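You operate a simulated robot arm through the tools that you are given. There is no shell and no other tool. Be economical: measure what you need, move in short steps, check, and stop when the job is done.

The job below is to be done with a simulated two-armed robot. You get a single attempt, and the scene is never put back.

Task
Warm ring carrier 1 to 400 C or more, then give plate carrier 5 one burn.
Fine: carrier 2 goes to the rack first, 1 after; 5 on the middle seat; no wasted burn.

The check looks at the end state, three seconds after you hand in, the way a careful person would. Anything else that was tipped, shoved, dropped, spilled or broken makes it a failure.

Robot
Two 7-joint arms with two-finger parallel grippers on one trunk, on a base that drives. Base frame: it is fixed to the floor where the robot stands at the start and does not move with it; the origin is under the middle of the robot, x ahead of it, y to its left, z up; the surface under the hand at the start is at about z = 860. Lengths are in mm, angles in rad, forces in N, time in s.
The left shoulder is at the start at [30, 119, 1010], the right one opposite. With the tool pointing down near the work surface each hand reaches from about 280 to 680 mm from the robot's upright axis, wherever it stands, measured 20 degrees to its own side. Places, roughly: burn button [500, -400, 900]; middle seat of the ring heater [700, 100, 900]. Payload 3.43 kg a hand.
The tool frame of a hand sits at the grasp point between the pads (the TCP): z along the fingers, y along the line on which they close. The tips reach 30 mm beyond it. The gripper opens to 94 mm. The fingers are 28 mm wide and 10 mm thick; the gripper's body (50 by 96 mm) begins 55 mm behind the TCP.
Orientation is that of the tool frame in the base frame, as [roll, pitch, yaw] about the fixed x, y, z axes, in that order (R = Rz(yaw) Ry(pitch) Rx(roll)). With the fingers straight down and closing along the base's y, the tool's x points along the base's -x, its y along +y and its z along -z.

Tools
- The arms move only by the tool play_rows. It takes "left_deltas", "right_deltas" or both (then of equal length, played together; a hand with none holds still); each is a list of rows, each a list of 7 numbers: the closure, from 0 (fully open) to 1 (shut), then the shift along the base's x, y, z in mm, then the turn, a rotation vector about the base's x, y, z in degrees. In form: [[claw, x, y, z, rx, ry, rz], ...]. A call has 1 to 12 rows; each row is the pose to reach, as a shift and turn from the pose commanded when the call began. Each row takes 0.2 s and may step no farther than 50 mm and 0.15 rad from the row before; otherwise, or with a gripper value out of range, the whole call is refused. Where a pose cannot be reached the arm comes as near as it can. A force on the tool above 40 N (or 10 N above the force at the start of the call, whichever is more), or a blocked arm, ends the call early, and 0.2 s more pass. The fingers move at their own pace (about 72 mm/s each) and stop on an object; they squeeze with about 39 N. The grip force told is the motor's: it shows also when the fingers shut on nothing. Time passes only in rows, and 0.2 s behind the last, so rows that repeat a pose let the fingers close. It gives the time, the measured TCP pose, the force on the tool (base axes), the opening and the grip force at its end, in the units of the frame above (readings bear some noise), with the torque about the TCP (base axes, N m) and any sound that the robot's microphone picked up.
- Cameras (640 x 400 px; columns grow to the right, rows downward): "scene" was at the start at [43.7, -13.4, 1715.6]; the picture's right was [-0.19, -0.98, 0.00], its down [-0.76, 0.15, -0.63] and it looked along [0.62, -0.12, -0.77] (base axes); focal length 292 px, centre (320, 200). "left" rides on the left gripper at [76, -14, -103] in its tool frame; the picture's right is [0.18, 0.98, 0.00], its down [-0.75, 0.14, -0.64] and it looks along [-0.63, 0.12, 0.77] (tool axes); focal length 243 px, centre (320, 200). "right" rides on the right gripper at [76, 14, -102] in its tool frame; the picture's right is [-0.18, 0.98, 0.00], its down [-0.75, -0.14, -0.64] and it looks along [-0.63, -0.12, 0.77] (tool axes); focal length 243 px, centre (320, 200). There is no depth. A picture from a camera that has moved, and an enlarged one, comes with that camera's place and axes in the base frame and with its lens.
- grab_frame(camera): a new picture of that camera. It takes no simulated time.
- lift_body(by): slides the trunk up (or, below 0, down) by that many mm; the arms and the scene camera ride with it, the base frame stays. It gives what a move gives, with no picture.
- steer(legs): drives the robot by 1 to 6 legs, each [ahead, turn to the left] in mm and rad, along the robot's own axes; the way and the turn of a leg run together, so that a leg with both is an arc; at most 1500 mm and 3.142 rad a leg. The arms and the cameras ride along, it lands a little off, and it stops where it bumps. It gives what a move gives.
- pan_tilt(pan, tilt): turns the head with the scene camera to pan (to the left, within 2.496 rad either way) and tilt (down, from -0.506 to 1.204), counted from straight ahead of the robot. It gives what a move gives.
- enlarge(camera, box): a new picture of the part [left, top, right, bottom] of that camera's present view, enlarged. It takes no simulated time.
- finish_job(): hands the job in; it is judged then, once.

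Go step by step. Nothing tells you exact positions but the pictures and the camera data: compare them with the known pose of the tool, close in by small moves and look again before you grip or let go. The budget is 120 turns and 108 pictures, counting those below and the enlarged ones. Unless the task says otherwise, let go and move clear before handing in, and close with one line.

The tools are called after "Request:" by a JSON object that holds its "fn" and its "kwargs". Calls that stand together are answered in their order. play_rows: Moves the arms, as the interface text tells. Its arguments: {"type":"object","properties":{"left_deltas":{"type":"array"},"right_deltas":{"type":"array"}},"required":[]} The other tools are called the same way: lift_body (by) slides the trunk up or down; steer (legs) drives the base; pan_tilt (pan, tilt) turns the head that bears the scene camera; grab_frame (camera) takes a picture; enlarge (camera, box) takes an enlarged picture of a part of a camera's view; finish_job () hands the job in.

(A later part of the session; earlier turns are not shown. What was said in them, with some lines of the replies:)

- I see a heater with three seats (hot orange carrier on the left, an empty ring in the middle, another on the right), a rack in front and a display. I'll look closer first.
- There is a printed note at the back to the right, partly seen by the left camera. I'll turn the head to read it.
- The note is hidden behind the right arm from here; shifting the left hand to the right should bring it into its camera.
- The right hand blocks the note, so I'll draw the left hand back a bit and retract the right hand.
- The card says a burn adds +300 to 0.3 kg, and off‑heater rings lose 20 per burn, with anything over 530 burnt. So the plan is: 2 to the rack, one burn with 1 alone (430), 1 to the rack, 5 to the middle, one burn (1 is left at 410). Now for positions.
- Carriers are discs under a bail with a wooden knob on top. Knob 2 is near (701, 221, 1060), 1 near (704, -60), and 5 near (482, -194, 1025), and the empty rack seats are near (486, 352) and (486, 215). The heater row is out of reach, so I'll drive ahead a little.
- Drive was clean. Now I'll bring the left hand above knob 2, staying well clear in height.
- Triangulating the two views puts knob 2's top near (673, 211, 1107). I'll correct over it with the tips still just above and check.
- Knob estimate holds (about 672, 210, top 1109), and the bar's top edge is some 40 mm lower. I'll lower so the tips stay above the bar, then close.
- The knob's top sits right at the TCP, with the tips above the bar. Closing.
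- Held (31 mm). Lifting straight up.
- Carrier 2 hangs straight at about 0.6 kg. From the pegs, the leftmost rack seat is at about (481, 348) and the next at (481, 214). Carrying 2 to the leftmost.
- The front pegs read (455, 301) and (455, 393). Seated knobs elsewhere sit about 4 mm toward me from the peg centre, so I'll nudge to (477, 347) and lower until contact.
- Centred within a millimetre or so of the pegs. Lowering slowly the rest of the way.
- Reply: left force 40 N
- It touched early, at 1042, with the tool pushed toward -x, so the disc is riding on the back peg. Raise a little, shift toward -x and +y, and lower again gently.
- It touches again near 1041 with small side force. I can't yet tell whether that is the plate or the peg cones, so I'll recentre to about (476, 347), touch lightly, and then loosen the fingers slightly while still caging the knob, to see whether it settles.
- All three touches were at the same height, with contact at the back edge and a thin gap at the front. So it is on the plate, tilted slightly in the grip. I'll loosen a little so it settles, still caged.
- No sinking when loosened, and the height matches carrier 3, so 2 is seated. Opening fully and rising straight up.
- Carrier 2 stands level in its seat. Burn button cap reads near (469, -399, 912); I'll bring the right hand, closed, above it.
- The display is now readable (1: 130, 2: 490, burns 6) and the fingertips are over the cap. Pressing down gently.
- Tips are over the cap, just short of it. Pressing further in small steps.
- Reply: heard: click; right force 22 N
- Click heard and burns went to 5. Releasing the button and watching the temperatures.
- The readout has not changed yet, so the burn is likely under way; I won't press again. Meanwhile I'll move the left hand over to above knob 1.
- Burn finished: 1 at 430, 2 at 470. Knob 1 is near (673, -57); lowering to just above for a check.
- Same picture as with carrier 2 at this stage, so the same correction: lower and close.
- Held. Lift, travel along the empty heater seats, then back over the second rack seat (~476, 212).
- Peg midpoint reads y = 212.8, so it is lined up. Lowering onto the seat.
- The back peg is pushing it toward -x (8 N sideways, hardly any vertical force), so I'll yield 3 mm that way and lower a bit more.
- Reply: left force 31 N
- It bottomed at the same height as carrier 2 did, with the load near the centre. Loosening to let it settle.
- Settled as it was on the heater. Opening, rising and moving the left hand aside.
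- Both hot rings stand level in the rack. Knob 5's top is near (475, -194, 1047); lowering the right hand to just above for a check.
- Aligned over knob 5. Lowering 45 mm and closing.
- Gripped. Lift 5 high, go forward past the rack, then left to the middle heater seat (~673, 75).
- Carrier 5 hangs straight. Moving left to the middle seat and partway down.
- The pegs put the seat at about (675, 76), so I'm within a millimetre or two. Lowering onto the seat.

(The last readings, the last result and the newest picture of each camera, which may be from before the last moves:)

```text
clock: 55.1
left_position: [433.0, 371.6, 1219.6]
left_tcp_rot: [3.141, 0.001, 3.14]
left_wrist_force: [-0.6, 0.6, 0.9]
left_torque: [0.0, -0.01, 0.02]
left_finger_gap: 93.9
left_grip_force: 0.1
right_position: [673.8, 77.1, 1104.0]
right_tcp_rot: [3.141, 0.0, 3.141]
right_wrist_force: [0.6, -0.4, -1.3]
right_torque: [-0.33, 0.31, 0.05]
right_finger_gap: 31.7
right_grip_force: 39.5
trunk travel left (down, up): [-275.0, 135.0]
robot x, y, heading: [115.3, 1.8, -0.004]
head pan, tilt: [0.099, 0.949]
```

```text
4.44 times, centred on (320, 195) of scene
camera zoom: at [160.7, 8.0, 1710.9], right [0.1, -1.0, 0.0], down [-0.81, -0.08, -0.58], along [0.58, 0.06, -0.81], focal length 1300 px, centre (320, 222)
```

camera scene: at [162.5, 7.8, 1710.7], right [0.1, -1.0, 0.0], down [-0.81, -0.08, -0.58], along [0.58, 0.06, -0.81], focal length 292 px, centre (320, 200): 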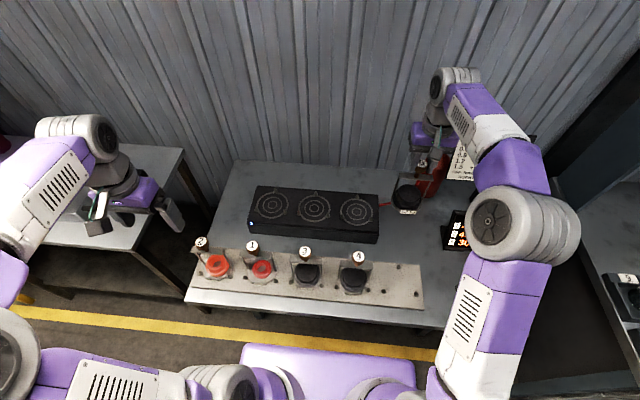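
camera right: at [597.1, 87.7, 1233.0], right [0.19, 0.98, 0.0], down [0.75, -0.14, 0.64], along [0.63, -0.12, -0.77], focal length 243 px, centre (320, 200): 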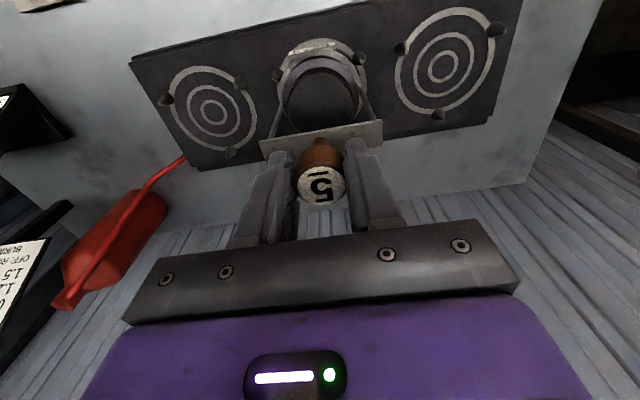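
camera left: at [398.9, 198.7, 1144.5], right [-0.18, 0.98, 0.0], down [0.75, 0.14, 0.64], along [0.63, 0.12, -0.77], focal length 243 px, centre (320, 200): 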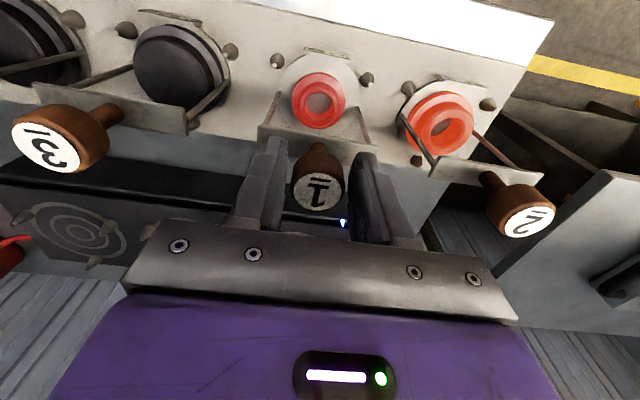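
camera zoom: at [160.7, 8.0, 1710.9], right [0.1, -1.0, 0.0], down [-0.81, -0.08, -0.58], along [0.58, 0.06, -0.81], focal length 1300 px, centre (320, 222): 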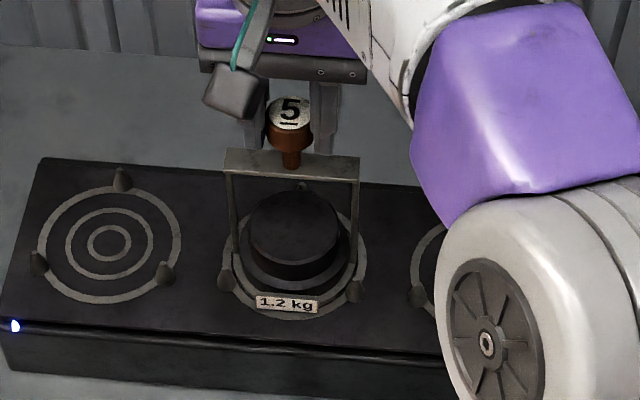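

Its weight is now on the seat with almost no side force. Loosening while caging.

Request:
{"fn": "play_rows", "kwargs": {"right_deltas": [[1, 0, 0, -1, 0, 0, 0], [0.64, 0, 0, -1, 0, 0, 0], [0.58, 0, 0, -1, 0, 0, 0], [0.58, 0, 0, -1, 0, 0, 0]]}}

Request:
{"fn": "enlarge", "kwargs": {"camera": "right", "box": [200, 0, 440, 250]}}

Request:
{"fn": "enlarge", "kwargs": {"camera": "scene", "box": [270, 150, 370, 240]}}

```text
clock: 56.1
left_position: [433.6, 371.6, 1220.5]
left_tcp_rot: [3.141, 0.001, 3.139]
left_wrist_force: [-0.6, 0.3, 0.2]
left_torque: [-0.02, -0.02, 0.02]
left_finger_gap: 94.0
left_grip_force: 0.0
right_position: [672.9, 76.3, 1100.9]
right_tcp_rot: [-3.141, 0.0, -3.141]
right_wrist_force: [-0.6, 0.1, 0.6]
right_torque: [0.0, -0.05, 0.04]
right_finger_gap: 39.3
right_grip_force: 0.1
trunk travel left (down, up): [-275.0, 135.0]
robot x, y, heading: [120.5, -2.3, 0.006]
head pan, tilt: [0.099, 0.949]
```

```text
1.60 times, centred on (320, 125) of right
camera zoom: at [598.0, 88.7, 1204.1], right [0.18, 0.98, 0.0], down [0.75, -0.14, 0.64], along [0.63, -0.12, -0.77], focal length 388 px, centre (320, 320)
```

zoom: 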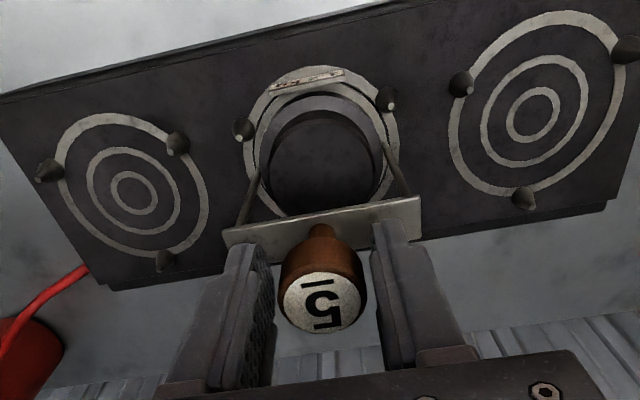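

```text
4.44 times, centred on (320, 195) of scene
camera zoom: at [160.4, 8.2, 1710.8], right [0.1, -1.0, 0.0], down [-0.81, -0.08, -0.58], along [0.58, 0.06, -0.81], focal length 1300 px, centre (320, 222)
```

zoom: 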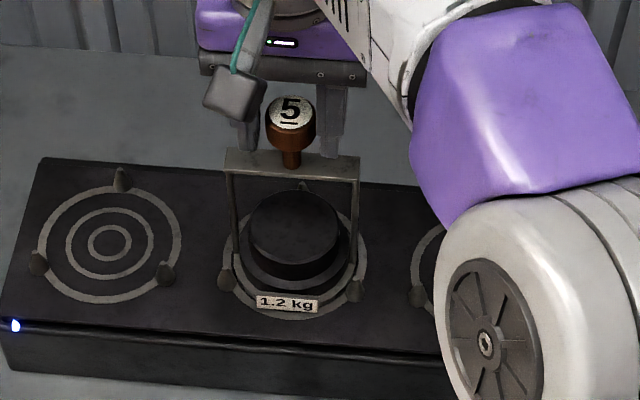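

Carrier 5 is seated between its pegs. Opening, rising, and heading back to the button.

Request:
{"fn": "play_rows", "kwargs": {"right_deltas": [[0.2, 0, 0, 0, 0, 0, 0], [0, 0, 0, 0, 0, 0, 0], [0, 0, 0, 0, 0, 0, 0], [0, 0, 0, 30, 0, 0, 0], [0, 0, 0, 70, 0, 0, 0], [0, 0, 0, 95, 0, 0, 0], [0, 0, -30, 100, 0, 0, 0], [0, -10, -75, 100, 0, 0, 0], [0, -20, -122, 100, 0, 0, 0], [0, -30, -170, 100, 0, 0, 0], [0, -45, -215, 100, 0, 0, 0], [0, -65, -260, 100, 0, 0, 0]]}}

Request:
{"fn": "play_rows", "kwargs": {"right_deltas": [[0.5, -25, -40, 0, 0, 0, 0], [1, -50, -80, 0, 0, 0, 0], [1, -75, -120, -10, 0, 0, 0], [1, -100, -160, -30, 0, 0, 0], [1, -120, -195, -55, 0, 0, 0], [1, -138, -214, -95, 0, 0, 0], [1, -139, -215, -140, 0, 0, 0], [1, -139, -215, -185, 0, 0, 0], [1, -139, -215, -225, 0, 0, 0], [1, -139, -215, -225, 0, 0, 0]]}}

Request:
{"fn": "grab_frame", "kwargs": {"camera": "right"}}

Request:
{"fn": "grab_frame", "kwargs": {"camera": "scene"}}

```text
clock: 58.7
left_position: [433.0, 370.2, 1221.2]
left_tcp_rot: [3.139, 0.001, 3.141]
left_wrist_force: [0.5, -0.5, 0.6]
left_torque: [-0.02, 0.02, 0.02]
left_finger_gap: 94.2
left_grip_force: 0.0
right_position: [608.8, -186.7, 1203.1]
right_tcp_rot: [3.139, 0.0, 3.141]
right_wrist_force: [-0.5, 0.3, 0.1]
right_torque: [0.01, -0.04, -0.04]
right_finger_gap: 93.9
right_grip_force: 0.1
right hand out of reach, approached as far as the arm can: row 6
trunk travel left (down, up): [-275.0, 135.0]
robot x, y, heading: [120.9, -2.5, -0.004]
head pan, tilt: [0.099, 0.949]
```

```text
refused: row 4 steps farther than a row can; nothing moved
```

```text
35 pictures are left
camera right: at [532.4, -174.4, 1305.8], right [0.18, 0.98, 0.0], down [0.75, -0.14, 0.64], along [0.63, -0.12, -0.77], focal length 243 px, centre (320, 200)
```

right: 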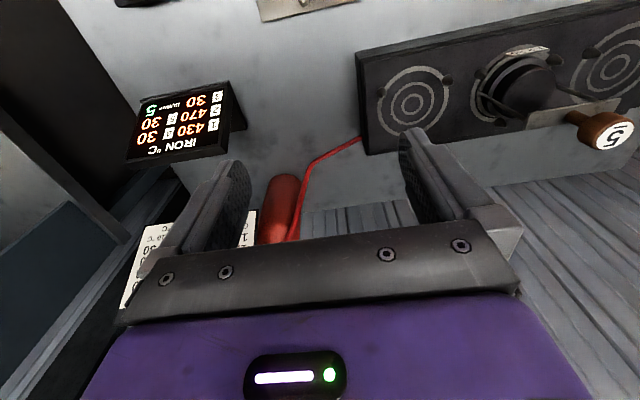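

```text
34 pictures are left
camera scene: at [159.2, 6.5, 1710.8], right [0.1, -1.0, 0.0], down [-0.81, -0.08, -0.58], along [0.58, 0.06, -0.81], focal length 292 px, centre (320, 200)
```

scene: 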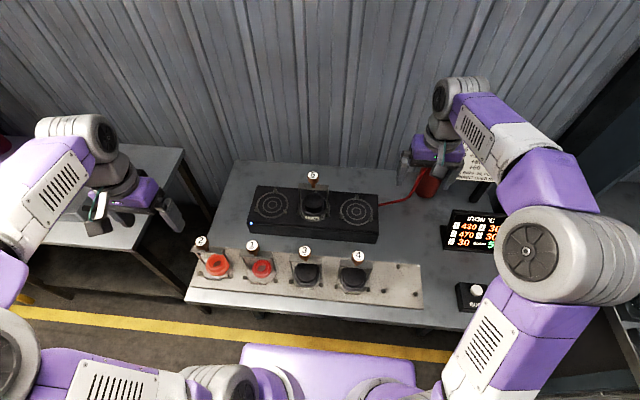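

Carrier 5 is upright on the middle seat. Redoing the approach to the button in smaller steps.

Request:
{"fn": "play_rows", "kwargs": {"right_deltas": [[0.5, -24, -36, 0, 0, 0, 0], [1, -48, -72, 0, 0, 0, 0], [1, -72, -108, 0, 0, 0, 0], [1, -95, -144, -10, 0, 0, 0], [1, -115, -178, -25, 0, 0, 0], [1, -132, -204, -55, 0, 0, 0], [1, -139, -213, -95, 0, 0, 0], [1, -139, -213, -140, 0, 0, 0], [1, -139, -213, -185, 0, 0, 0], [1, -139, -213, -225, 0, 0, 0], [1, -139, -213, -250, 0, 0, 0], [1, -139, -213, -250, 0, 0, 0]]}}

Request:
{"fn": "grab_frame", "kwargs": {"camera": "right"}}

Request:
{"fn": "grab_frame", "kwargs": {"camera": "scene"}}

Request:
{"fn": "enlarge", "kwargs": {"camera": "scene", "box": [230, 150, 390, 260]}}

```text
clock: 61.3
left_position: [432.5, 371.5, 1219.9]
left_tcp_rot: [-3.141, 0.001, 3.141]
left_wrist_force: [0.4, -0.4, -0.5]
left_torque: [-0.02, 0.0, 0.02]
left_finger_gap: 93.9
left_grip_force: 0.1
right_position: [469.2, -398.4, 950.5]
right_tcp_rot: [-3.141, 0.0, 3.14]
right_wrist_force: [-0.2, -0.5, -0.2]
right_torque: [-0.05, 0.02, 0.03]
right_finger_gap: 0.0
right_grip_force: 32.9
trunk travel left (down, up): [-275.0, 135.0]
robot x, y, heading: [120.6, -1.4, 0.0]
head pan, tilt: [0.099, 0.949]
```

```text
33 pictures are left
camera right: at [392.9, -384.9, 1053.3], right [0.19, 0.98, 0.0], down [0.75, -0.14, 0.64], along [0.63, -0.12, -0.77], focal length 243 px, centre (320, 200)
```

right: 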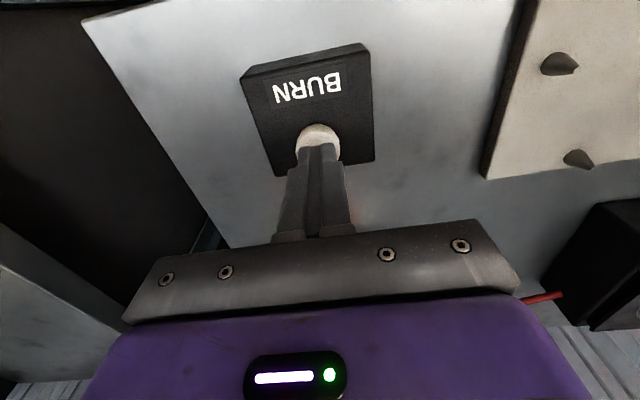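

```text
32 pictures are left
camera scene: at [160.0, 8.4, 1710.8], right [0.1, -1.0, 0.0], down [-0.81, -0.08, -0.58], along [0.58, 0.06, -0.81], focal length 292 px, centre (320, 200)
```

scene: 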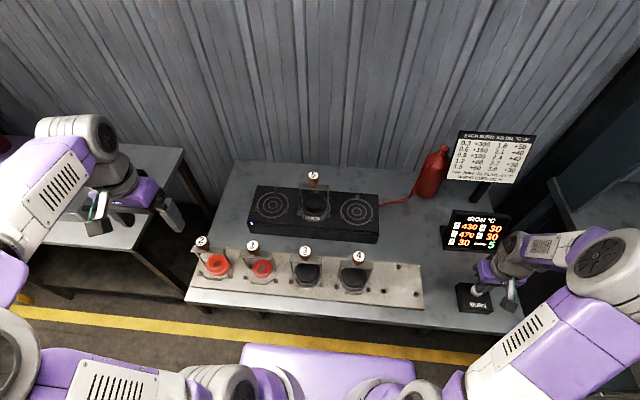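

```text
3.64 times, centred on (310, 205) of scene
camera zoom: at [160.0, 8.4, 1710.8], right [0.1, -1.0, 0.0], down [-0.81, -0.08, -0.58], along [0.58, 0.06, -0.81], focal length 1064 px, centre (356, 182)
```

zoom: 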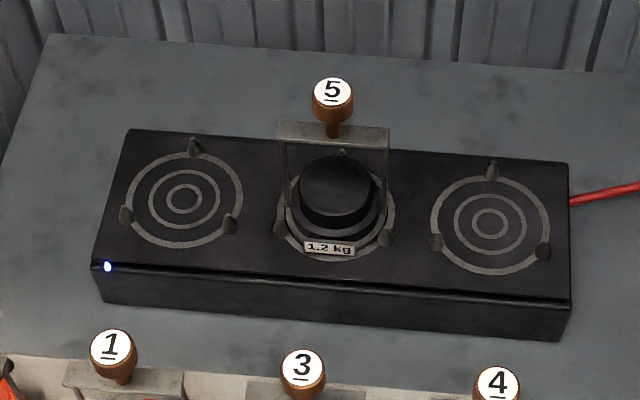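

All set: only 5 is on the heater, middle seat. One press now.

Request:
{"fn": "play_rows", "kwargs": {"right_deltas": [[1, 0, -1, -6, 0, 0, 0], [1, 0, -1, -10, 0, 0, 0], [1, 0, -1, -13, 0, 0, 0], [1, 0, -1, -17, 0, 0, 0]]}}

Request:
{"fn": "enlarge", "kwargs": {"camera": "scene", "box": [420, 190, 540, 300]}}

```text
clock: 62.3
left_position: [432.2, 370.4, 1221.7]
left_tcp_rot: [-3.14, 0.002, 3.139]
left_wrist_force: [-0.5, 0.4, -0.7]
left_torque: [-0.02, 0.02, -0.02]
left_finger_gap: 93.9
left_grip_force: 0.1
right_position: [469.8, -398.0, 936.5]
right_tcp_rot: [-3.139, 0.004, 3.14]
right_wrist_force: [-0.5, -3.3, 13.9]
right_torque: [-0.08, 0.06, 0.12]
right_finger_gap: 0.0
right_grip_force: 32.8
trunk travel left (down, up): [-275.0, 135.0]
robot x, y, heading: [118.5, 1.3, 0.003]
head pan, tilt: [0.099, 0.949]
heard: click
```

```text
3.64 times, centred on (480, 245) of scene
camera zoom: at [159.0, 8.9, 1711.0], right [0.1, -1.0, 0.0], down [-0.81, -0.08, -0.58], along [0.58, 0.06, -0.81], focal length 1064 px, centre (-262, 36)
```

zoom: 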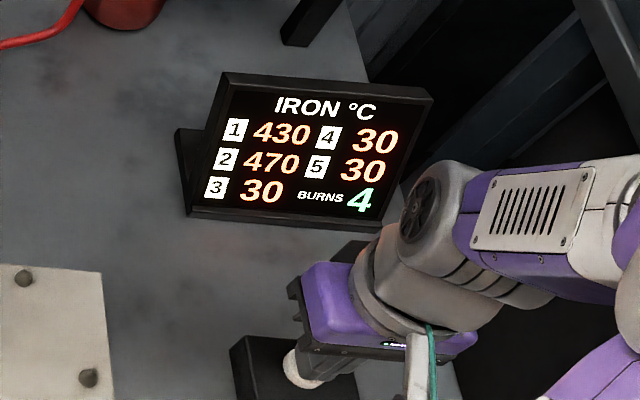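

Click and burns went to 4. Lifting clear and waiting for the burn to run out.

Request:
{"fn": "play_rows", "kwargs": {"right_deltas": [[1, 0, 0, 20, 0, 0, 0], [1, 0, 0, 60, 0, 0, 0], [1, 0, 0, 100, 0, 0, 0], [1, 0, 0, 140, 0, 0, 0], [1, 0, 0, 180, 0, 0, 0], [1, 0, 0, 210, 0, 0, 0], [1, 0, 0, 210, 0, 0, 0], [1, 0, 0, 210, 0, 0, 0], [1, 0, 0, 210, 0, 0, 0], [1, 0, 0, 210, 0, 0, 0], [1, 0, 0, 210, 0, 0, 0], [1, 0, 0, 210, 0, 0, 0]]}}

Request:
{"fn": "play_rows", "kwargs": {"right_deltas": [[1, 0, 0, 0, 0, 0, 0], [1, 0, 0, 0, 0, 0, 0], [1, 0, 0, 0, 0, 0, 0], [1, 0, 0, 0, 0, 0, 0], [1, 0, 0, 0, 0, 0, 0], [1, 0, 0, 0, 0, 0, 0], [1, 0, 0, 0, 0, 0, 0], [1, 0, 0, 0, 0, 0, 0], [1, 0, 0, 0, 0, 0, 0], [1, 0, 0, 0, 0, 0, 0]]}}

Request:
{"fn": "grab_frame", "kwargs": {"camera": "scene"}}

Request:
{"fn": "enlarge", "kwargs": {"camera": "scene", "box": [420, 190, 540, 300]}}

```text
clock: 64.9
left_position: [432.3, 372.4, 1219.1]
left_tcp_rot: [-3.14, 0.002, 3.141]
left_wrist_force: [0.2, 0.1, 0.0]
left_torque: [-0.03, 0.03, -0.01]
left_finger_gap: 93.9
left_grip_force: 0.0
right_position: [468.5, -398.1, 1143.9]
right_tcp_rot: [3.141, 0.001, -3.141]
right_wrist_force: [1.4, 0.8, 0.2]
right_torque: [-0.01, -0.01, -0.01]
right_finger_gap: 0.0
right_grip_force: 33.3
trunk travel left (down, up): [-275.0, 135.0]
robot x, y, heading: [115.7, 2.5, -0.0]
head pan, tilt: [0.099, 0.949]
```

```text
clock: 67.1
left_position: [432.6, 371.3, 1221.2]
left_tcp_rot: [-3.141, 0.0, 3.14]
left_wrist_force: [-0.6, 0.3, 0.8]
left_torque: [0.01, -0.04, 0.02]
left_finger_gap: 93.9
left_grip_force: 0.0
right_position: [470.1, -398.0, 1143.7]
right_tcp_rot: [-3.141, 0.0, -3.141]
right_wrist_force: [0.0, 0.4, -0.4]
right_torque: [-0.01, -0.02, -0.03]
right_finger_gap: 0.0
right_grip_force: 32.9
trunk travel left (down, up): [-275.0, 135.0]
robot x, y, heading: [118.6, -0.9, -0.006]
head pan, tilt: [0.099, 0.949]
```

```text
29 pictures are left
camera scene: at [160.3, 8.1, 1710.8], right [0.1, -1.0, 0.0], down [-0.81, -0.08, -0.58], along [0.58, 0.06, -0.81], focal length 292 px, centre (320, 200)
```

scene: 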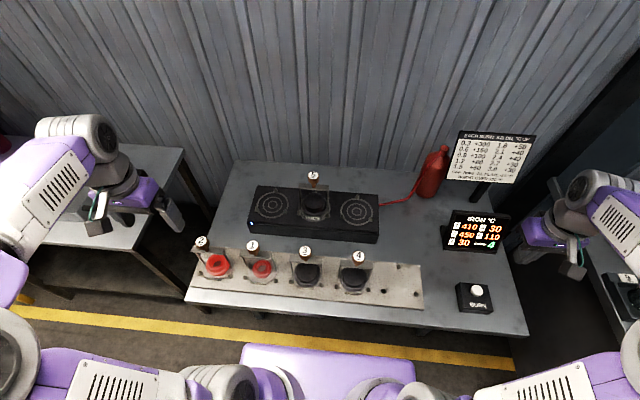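

```text
3.64 times, centred on (480, 245) of scene
camera zoom: at [160.3, 8.1, 1710.8], right [0.1, -1.0, 0.0], down [-0.81, -0.08, -0.58], along [0.58, 0.06, -0.81], focal length 1064 px, centre (-262, 36)
```

zoom: 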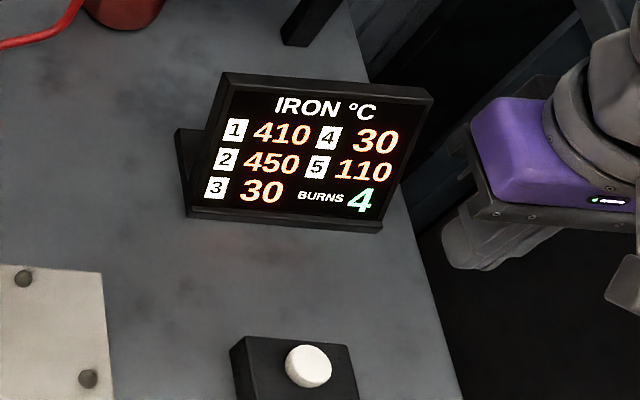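

The display reads 1 at 410, 2 at 450 and 5 at 110, with 4 burns left. Everything is seated and both hands are clear, so I'm handing in.

Request:
{"fn": "finish_job", "kwargs": {}}

```text
The job is handed in.
```

The job is handed in: ring 1 reached 430 °C (410 °C at hand-in) and plate 5 got its one burn on the middle seat. Carrier 2 went to the rack first and 1 after it; two burns were used and nothing was tipped or dropped.
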